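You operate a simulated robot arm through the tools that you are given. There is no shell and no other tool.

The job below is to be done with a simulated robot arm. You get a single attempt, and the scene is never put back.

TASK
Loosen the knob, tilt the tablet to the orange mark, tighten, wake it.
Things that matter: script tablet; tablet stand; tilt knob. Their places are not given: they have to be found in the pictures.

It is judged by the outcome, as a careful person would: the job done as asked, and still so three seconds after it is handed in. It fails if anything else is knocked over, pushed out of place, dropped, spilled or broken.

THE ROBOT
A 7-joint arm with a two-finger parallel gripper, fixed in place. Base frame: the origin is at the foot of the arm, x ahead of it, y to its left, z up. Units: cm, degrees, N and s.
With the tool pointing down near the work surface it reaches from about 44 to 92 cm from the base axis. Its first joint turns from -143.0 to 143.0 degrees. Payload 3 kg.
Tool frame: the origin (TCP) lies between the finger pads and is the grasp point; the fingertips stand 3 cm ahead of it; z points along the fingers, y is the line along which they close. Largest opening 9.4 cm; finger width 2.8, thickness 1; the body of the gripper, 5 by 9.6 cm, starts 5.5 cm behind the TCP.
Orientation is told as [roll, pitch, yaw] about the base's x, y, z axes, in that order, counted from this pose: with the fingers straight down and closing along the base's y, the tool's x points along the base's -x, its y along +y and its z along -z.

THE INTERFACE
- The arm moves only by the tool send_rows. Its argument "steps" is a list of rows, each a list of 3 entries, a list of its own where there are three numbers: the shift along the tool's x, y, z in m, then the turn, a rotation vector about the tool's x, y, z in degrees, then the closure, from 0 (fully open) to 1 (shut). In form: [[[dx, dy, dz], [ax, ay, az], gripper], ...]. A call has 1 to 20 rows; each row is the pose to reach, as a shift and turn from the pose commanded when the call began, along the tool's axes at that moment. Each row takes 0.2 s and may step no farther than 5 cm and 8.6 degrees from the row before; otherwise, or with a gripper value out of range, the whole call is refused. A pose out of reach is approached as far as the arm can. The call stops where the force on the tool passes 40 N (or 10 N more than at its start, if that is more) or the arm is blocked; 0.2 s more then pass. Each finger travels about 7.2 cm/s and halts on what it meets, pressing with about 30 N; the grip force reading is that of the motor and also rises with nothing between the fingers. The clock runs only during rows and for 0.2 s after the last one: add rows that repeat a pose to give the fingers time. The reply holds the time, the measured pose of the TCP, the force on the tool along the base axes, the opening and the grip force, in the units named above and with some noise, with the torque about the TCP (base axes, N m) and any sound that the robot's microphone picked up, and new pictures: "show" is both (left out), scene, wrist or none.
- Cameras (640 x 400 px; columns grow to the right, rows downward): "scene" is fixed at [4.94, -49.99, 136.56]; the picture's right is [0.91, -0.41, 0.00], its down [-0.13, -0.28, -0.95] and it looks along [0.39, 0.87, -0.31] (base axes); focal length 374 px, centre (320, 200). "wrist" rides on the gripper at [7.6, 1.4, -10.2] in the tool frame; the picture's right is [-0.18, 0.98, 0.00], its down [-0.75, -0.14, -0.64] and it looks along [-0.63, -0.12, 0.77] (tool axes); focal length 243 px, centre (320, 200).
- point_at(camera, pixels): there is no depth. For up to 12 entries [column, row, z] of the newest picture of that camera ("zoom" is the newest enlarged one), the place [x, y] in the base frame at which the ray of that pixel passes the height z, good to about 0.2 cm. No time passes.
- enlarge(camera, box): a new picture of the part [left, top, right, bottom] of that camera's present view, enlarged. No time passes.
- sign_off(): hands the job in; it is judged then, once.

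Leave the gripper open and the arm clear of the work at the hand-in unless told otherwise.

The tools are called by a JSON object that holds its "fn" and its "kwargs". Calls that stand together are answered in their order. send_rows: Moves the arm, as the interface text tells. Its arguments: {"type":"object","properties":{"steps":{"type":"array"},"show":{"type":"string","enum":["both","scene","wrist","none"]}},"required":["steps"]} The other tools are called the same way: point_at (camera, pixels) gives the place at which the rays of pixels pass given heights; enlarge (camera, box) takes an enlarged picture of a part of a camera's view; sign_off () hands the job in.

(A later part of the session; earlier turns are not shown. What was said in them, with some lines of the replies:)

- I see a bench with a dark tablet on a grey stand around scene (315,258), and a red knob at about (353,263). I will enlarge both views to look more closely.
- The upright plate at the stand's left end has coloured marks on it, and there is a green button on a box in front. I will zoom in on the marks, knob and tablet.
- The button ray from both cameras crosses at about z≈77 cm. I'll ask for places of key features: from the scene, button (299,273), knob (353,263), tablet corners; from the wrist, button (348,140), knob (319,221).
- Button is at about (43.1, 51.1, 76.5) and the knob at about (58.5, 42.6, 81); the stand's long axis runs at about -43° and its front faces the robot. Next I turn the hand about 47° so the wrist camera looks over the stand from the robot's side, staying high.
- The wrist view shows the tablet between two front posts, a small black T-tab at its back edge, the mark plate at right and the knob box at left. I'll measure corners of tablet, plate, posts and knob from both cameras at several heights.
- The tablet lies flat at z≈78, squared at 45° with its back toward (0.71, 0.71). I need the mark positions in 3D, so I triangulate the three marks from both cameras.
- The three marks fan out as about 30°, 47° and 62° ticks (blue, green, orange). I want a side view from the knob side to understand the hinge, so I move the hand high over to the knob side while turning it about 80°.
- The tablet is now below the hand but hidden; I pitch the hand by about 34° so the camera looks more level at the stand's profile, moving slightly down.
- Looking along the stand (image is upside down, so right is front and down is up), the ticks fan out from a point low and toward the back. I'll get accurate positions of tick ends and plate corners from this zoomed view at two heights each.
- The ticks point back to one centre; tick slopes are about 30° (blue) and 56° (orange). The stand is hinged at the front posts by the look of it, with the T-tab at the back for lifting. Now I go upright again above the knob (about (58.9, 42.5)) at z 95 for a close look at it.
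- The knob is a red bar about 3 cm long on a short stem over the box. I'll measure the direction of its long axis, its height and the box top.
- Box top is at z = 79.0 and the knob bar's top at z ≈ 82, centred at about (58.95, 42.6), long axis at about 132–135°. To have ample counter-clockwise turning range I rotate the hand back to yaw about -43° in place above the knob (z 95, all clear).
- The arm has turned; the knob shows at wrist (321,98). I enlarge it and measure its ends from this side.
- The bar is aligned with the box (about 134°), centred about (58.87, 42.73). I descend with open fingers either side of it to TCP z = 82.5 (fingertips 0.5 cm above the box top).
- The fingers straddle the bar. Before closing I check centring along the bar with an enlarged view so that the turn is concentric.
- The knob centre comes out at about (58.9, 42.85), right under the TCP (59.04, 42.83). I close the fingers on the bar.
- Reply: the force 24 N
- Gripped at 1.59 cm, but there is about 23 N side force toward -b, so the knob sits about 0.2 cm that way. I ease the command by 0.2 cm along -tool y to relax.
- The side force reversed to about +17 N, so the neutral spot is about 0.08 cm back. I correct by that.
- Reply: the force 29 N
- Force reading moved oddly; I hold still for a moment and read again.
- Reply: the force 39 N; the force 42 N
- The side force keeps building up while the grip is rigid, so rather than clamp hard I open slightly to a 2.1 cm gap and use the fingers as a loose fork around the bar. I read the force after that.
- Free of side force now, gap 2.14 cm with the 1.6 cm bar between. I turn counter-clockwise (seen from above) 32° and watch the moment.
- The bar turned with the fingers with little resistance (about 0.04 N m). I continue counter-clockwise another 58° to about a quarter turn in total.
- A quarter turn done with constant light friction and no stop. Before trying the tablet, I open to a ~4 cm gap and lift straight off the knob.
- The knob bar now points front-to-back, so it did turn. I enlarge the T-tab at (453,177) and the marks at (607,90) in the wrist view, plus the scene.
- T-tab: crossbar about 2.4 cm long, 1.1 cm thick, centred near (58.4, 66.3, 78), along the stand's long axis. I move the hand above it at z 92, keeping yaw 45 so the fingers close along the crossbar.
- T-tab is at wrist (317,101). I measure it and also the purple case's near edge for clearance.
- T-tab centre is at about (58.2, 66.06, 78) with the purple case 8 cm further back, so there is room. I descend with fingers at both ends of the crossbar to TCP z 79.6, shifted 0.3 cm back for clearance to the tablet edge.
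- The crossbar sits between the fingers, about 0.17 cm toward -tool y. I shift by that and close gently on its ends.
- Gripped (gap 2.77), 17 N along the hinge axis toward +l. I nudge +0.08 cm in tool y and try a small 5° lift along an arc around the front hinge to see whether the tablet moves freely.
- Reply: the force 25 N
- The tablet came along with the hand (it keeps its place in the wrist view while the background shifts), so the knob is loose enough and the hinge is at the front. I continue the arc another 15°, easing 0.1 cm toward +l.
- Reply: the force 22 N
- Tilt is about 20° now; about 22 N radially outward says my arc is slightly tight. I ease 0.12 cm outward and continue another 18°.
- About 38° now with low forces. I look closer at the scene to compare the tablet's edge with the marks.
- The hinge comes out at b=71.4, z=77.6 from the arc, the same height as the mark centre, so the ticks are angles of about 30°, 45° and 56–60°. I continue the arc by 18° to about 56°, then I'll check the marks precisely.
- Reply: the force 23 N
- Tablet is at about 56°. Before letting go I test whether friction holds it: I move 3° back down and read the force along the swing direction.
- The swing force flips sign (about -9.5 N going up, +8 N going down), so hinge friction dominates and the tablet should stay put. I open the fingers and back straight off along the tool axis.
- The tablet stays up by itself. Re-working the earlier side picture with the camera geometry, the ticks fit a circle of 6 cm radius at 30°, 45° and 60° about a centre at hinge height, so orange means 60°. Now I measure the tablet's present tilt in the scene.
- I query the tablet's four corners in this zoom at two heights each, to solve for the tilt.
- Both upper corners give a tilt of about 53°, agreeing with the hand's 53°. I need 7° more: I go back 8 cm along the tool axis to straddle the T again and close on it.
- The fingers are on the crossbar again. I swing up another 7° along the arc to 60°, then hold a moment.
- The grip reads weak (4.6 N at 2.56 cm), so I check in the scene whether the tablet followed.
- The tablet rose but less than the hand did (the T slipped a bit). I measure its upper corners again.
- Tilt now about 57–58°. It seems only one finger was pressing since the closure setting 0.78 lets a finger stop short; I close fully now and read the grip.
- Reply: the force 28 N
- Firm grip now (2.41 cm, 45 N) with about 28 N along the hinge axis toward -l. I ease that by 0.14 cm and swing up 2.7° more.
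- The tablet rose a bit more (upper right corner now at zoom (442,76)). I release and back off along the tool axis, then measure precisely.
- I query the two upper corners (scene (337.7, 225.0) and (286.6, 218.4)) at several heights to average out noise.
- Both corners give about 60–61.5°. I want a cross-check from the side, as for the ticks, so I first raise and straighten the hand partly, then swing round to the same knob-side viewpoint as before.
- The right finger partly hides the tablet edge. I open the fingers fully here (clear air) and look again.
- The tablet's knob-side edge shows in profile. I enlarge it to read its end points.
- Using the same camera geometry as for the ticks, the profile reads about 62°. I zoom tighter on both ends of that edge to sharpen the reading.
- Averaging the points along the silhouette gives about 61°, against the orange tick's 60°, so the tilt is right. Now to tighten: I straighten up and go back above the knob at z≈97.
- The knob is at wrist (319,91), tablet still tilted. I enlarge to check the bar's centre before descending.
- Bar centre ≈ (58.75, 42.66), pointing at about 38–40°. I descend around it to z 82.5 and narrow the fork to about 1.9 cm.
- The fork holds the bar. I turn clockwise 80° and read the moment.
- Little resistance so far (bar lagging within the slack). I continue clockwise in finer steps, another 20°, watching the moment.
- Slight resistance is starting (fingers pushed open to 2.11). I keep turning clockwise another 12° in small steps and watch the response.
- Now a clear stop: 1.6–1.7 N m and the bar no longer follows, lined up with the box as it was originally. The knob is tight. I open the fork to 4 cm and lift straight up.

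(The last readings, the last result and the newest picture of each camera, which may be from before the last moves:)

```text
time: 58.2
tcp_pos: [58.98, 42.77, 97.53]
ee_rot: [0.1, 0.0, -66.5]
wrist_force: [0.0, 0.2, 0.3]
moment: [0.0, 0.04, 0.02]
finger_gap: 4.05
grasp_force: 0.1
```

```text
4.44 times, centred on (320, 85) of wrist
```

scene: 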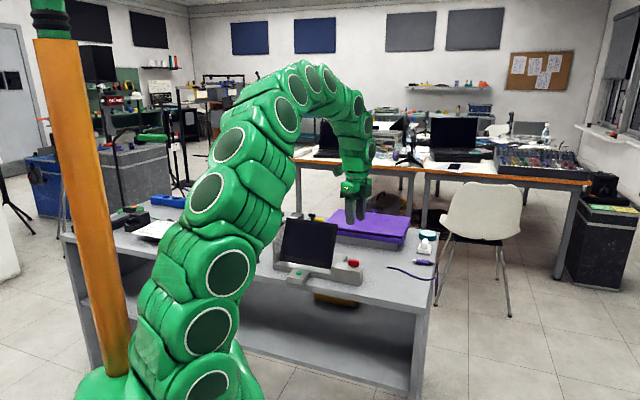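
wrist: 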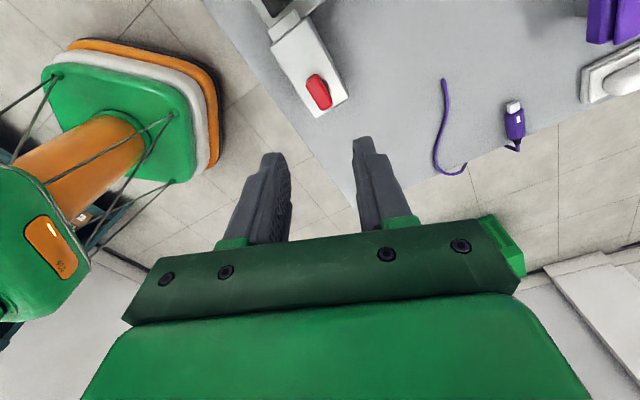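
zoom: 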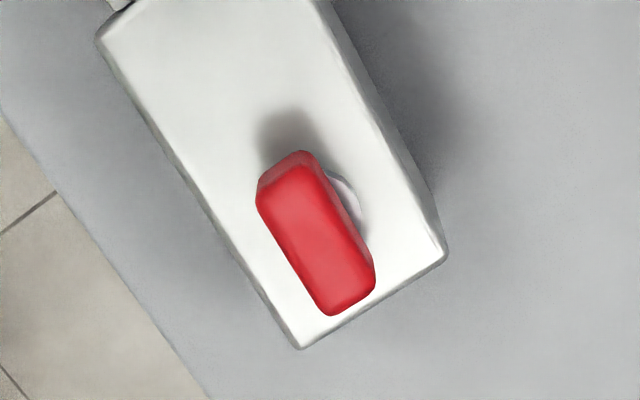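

The tablet has kept its tilt and the knob is aligned and tight. Next I wake it with the green button at about (43.4, 51.05, 76.5): I traverse at z 97 to above it, turning to yaw 45 and closing the fingers.

{"fn": "send_rows", "kwargs": {"steps": [[[0.01, -0.008, 0], [0, 0, -8], 0.57], [[0.02, -0.016, 0], [0, 0, -16], 0.6], [[0.03, -0.024, 0], [0, 0, -24], 0.7], [[0.04, -0.032, 0], [0, 0, -32], 0.8], [[0.05, -0.04, 0], [0, 0, -40], 0.9], [[0.06, -0.048, 0], [0, 0, -48], 1], [[0.07, -0.056, 0], [0, 0, -56], 1], [[0.08, -0.064, 0], [0, 0, -64], 1], [[0.09, -0.072, 0], [0, 0, -72], 1], [[0.1, -0.08, 0], [0, 0, -80], 1], [[0.11, -0.088, 0], [0, 0, -88], 1], [[0.12, -0.096, 0], [0, 0, -96], 1], [[0.13, -0.103, 0], [0, 0, -104], 1], [[0.138, -0.11, 0], [0, 0, -111.5], 1], [[0.138, -0.11, 0], [0, 0, -111.5], 1]], "show": "both"}}

```text
time: 61.4
tcp_pos: [43.28, 51.21, 97.58]
ee_rot: [0.1, -0.1, 45.0]
wrist_force: [0.0, 0.3, 0.1]
moment: [0.01, -0.01, -0.03]
finger_gap: 0.0
grasp_force: 29.9
```

scene: 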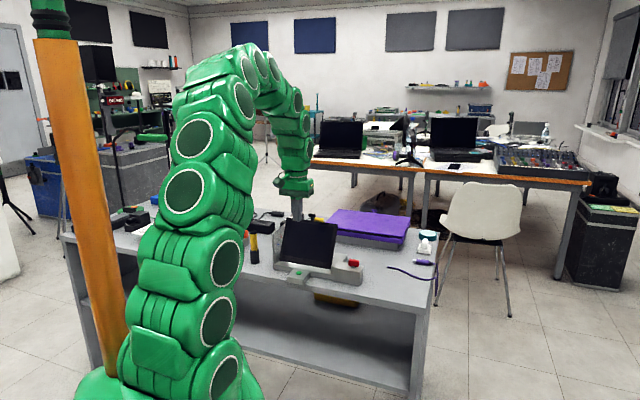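
wrist: 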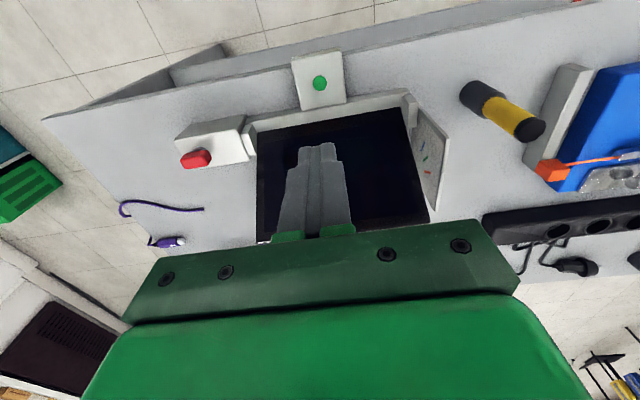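

The button is at (320,83), right on the tool axis. I enlarge to see the button and confirm its centre.

{"fn": "enlarge", "kwargs": {"camera": "wrist", "box": [280, 45, 360, 115]}}

{"fn": "point_at", "kwargs": {"camera": "wrist", "pixels": [[320, 83, 76.5], [320, 83, 76.3], [320, 83, 76.7], [292, 58, 76], [338, 50, 76], [302, 110, 76], [346, 103, 76]]}}

```text
5.71 times, centred on (320, 80) of wrist
```

zoom: 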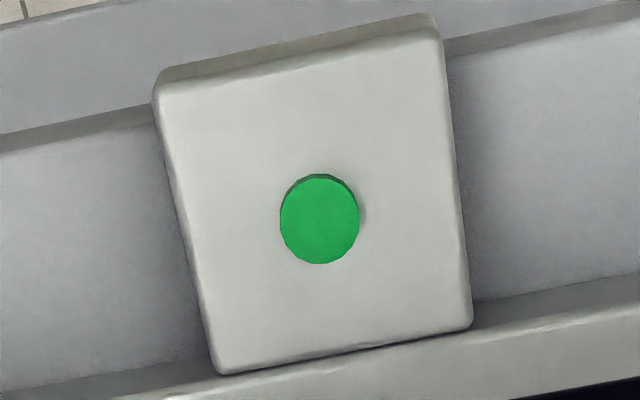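

```text
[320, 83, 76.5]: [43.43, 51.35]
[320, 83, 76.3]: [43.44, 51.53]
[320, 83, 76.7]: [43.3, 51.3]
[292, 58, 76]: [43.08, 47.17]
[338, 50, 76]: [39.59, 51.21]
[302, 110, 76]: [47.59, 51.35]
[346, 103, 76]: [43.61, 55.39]
```

Button centre ≈ (43.4, 51.3), about 1.6 cm wide. I descend with closed fingers to about 1 cm above it.

{"fn": "send_rows", "kwargs": {"steps": [[[-0.001, 0, 0.04], [0, 0, 0], 1], [[-0.001, 0, 0.08], [0, 0, 0], 1], [[-0.001, 0, 0.12], [0, 0, 0], 1], [[-0.001, 0, 0.15], [0, 0, 0], 1], [[-0.001, 0, 0.17], [0, 0, 0], 1], [[-0.001, 0, 0.17], [0, 0, 0], 1]], "show": "both"}}

```text
time: 62.8
tcp_pos: [43.42, 51.34, 80.55]
ee_rot: [0.0, -0.2, 44.8]
wrist_force: [0.3, -0.3, 0.9]
moment: [0.0, 0.02, -0.02]
finger_gap: 0.0
grasp_force: 30.1
```

scene: 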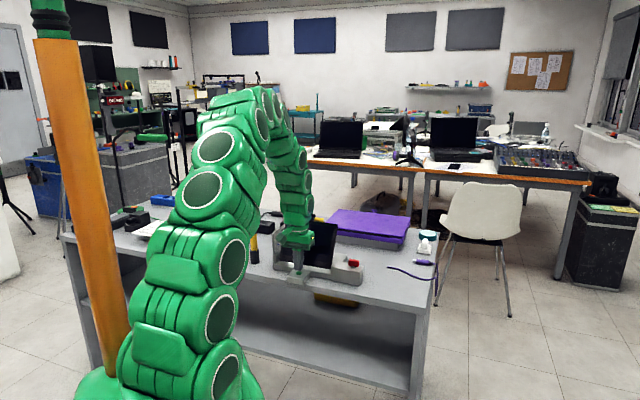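
wrist: 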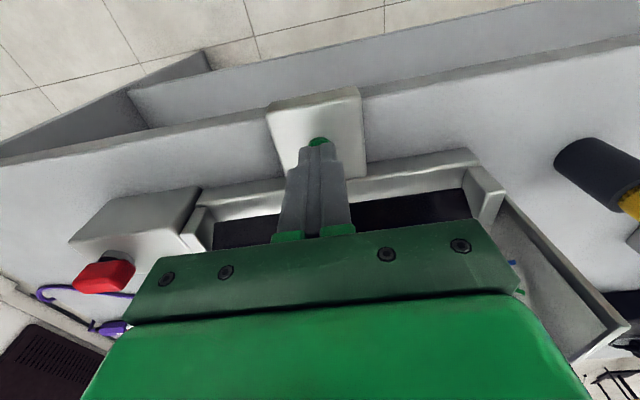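

No contact yet. I lower slowly onto the button, in small steps, watching the force and sound.

{"fn": "send_rows", "kwargs": {"steps": [[[0, 0, 0.005], [0, 0, 0], 1], [[0, 0, 0.008], [0, 0, 0], 1], [[0, 0, 0.01], [0, 0, 0], 1], [[0, 0, 0.0115], [0, 0, 0], 1]], "show": "scene"}}

```text
time: 63.8
tcp_pos: [43.34, 51.13, 79.35]
ee_rot: [0.1, -0.1, 44.8]
wrist_force: [0.3, 0.8, 0.4]
moment: [-0.04, 0.0, -0.03]
finger_gap: 0.0
grasp_force: 29.7
heard: click
```

scene: 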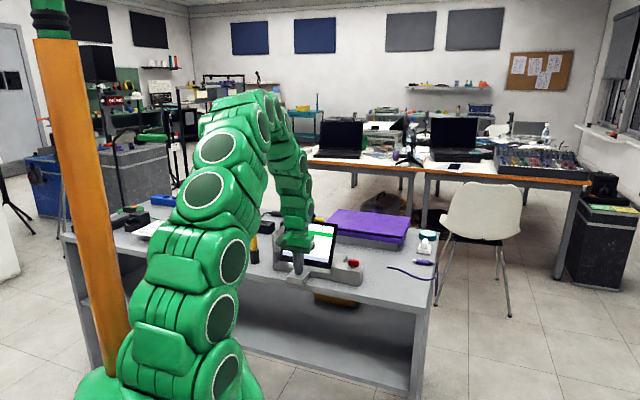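

A click was heard and the tablet screen is lit. I lift straight up off the button.

{"fn": "send_rows", "kwargs": {"steps": [[[0, 0, -0.02], [0, 0, 0], 1], [[0, 0, -0.06], [0, 0, 0], 1], [[0, 0, -0.1], [0, 0, 0], 1], [[0, 0, -0.14], [0, 0, 0], 1], [[0, 0, -0.18], [0, 0, 0], 1], [[0, 0, -0.2], [0, 0, 0], 1], [[0, 0, -0.2], [0, 0, 0], 1]], "show": "both"}}

{"fn": "enlarge", "kwargs": {"camera": "scene", "box": [265, 205, 365, 285]}}

```text
time: 65.4
tcp_pos: [43.42, 51.09, 99.56]
ee_rot: [0.0, -0.2, 44.8]
wrist_force: [-0.1, 0.1, -0.4]
moment: [0.01, 0.01, -0.02]
finger_gap: 0.01
grasp_force: 30.2
```

scene: 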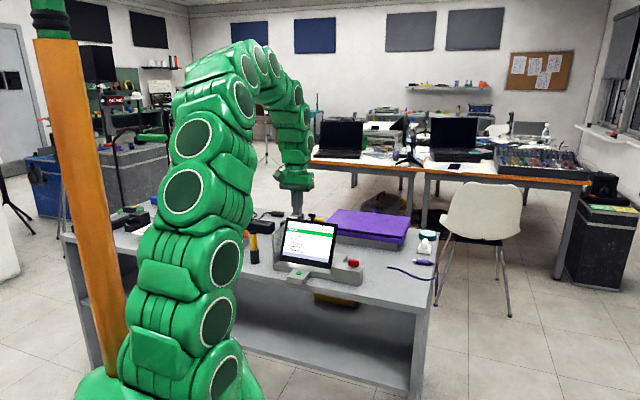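
wrist: 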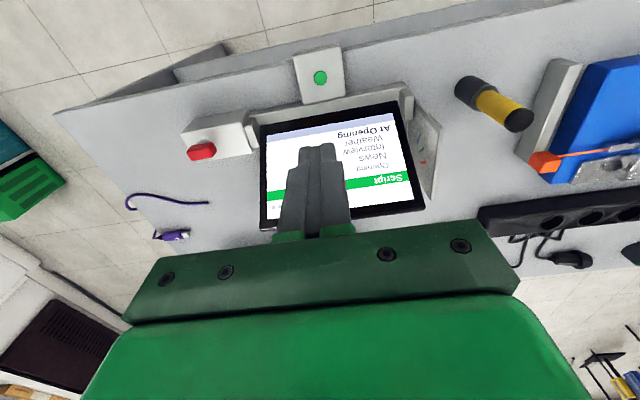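

```text
5.00 times, centred on (315, 245) of scene
```

zoom: 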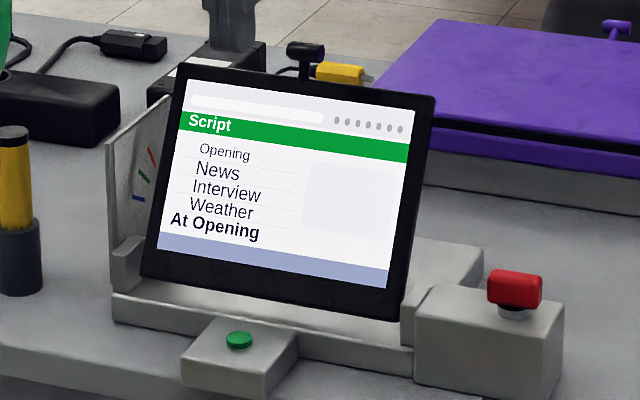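

The screen shows the script, the tablet has kept its tilt, and the knob is tight. I open the gripper and withdraw back and up from the stand, then check everything.

{"fn": "send_rows", "kwargs": {"steps": [[[0.03, 0, -0.02], [0, 0, 0], 0.8], [[0.06, 0, -0.04], [0, 0, 0], 0.4], [[0.09, 0.01, -0.06], [0, 0, 0], 0], [[0.12, 0.02, -0.085], [0, 0, 0], 0], [[0.12, 0.02, -0.085], [0, 0, 0], 0], [[0.12, 0.02, -0.085], [0, 0, 0], 0], [[0.12, 0.02, -0.085], [0, 0, 0], 0], [[0.12, 0.02, -0.085], [0, 0, 0], 0]], "show": "both"}}

{"fn": "enlarge", "kwargs": {"camera": "scene", "box": [220, 190, 460, 340]}}

{"fn": "enlarge", "kwargs": {"camera": "scene", "box": [265, 205, 365, 285]}}

```text
time: 67.2
tcp_pos: [33.52, 44.03, 107.97]
ee_rot: [0.0, 0.0, 44.9]
wrist_force: [0.3, -0.1, 0.5]
moment: [0.01, 0.02, -0.01]
finger_gap: 9.37
grasp_force: 0.1
```

scene: 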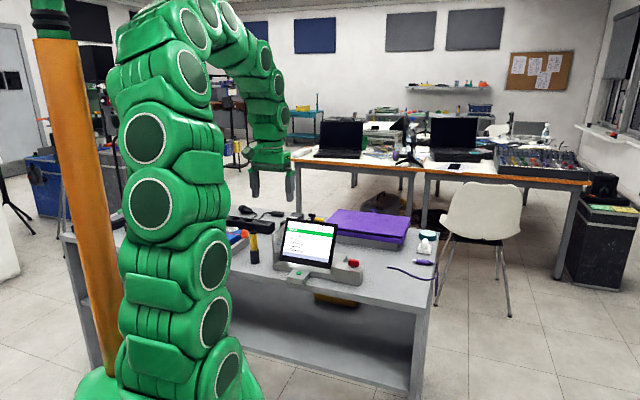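
wrist: 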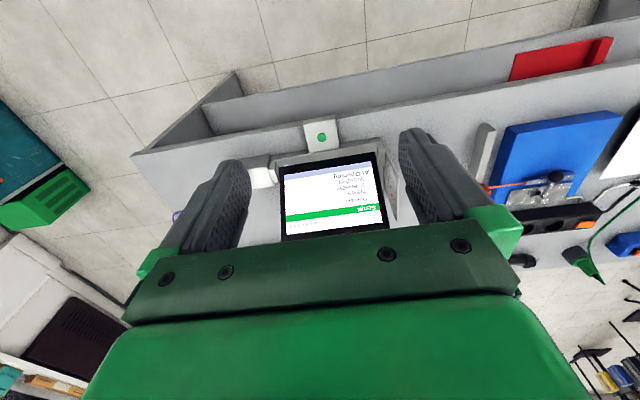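

```text
2.67 times, centred on (340, 265) of scene
```

zoom: 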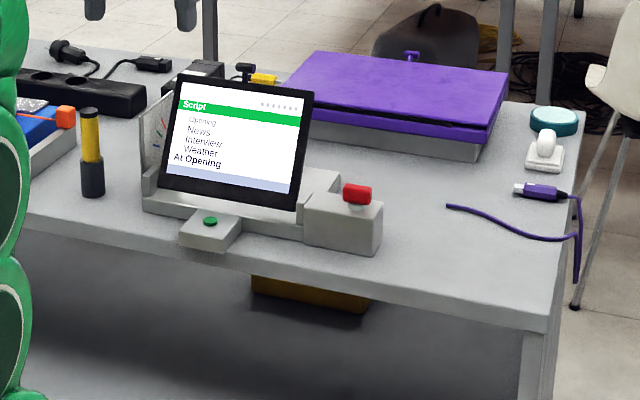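

```text
5.00 times, centred on (315, 245) of scene
```

zoom: 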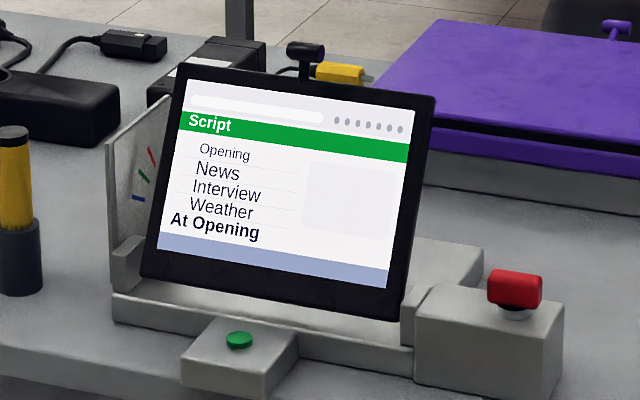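

Everything is as wanted. The tablet is held at the orange mark's angle (about 60–61°), the knob is tight and in line with its box, and the screen is awake. The neighbouring objects are where they were, and the gripper is open and clear. I hand the job in.

{"fn": "sign_off", "kwargs": {}}

```text
The job is handed in.
```

The knob was loosened, the tablet tilted to the orange mark, the knob tightened again, and the screen woken. I then handed the job in; the judgement isn't back.

- **Knob:** I turned it about a quarter turn counter-clockwise to loosen it. Afterwards I turned it back clockwise until it stopped hard at about 1.6 N m, in its original position.
- **Tilt:** The tablet sits at about 61°, measured from both cameras, and did not move when the knob was tightened. I read the orange mark as 60°. The marks on the plate lean the opposite way to the tablet, so I matched the angle of the mark rather than lining the tablet's edge up against it.
- **Wake:** One press of the green button in front of the stand gave a click, and the screen now shows the script.

In the last picture nothing else on the bench had moved. The gripper is open and clear of the stand.
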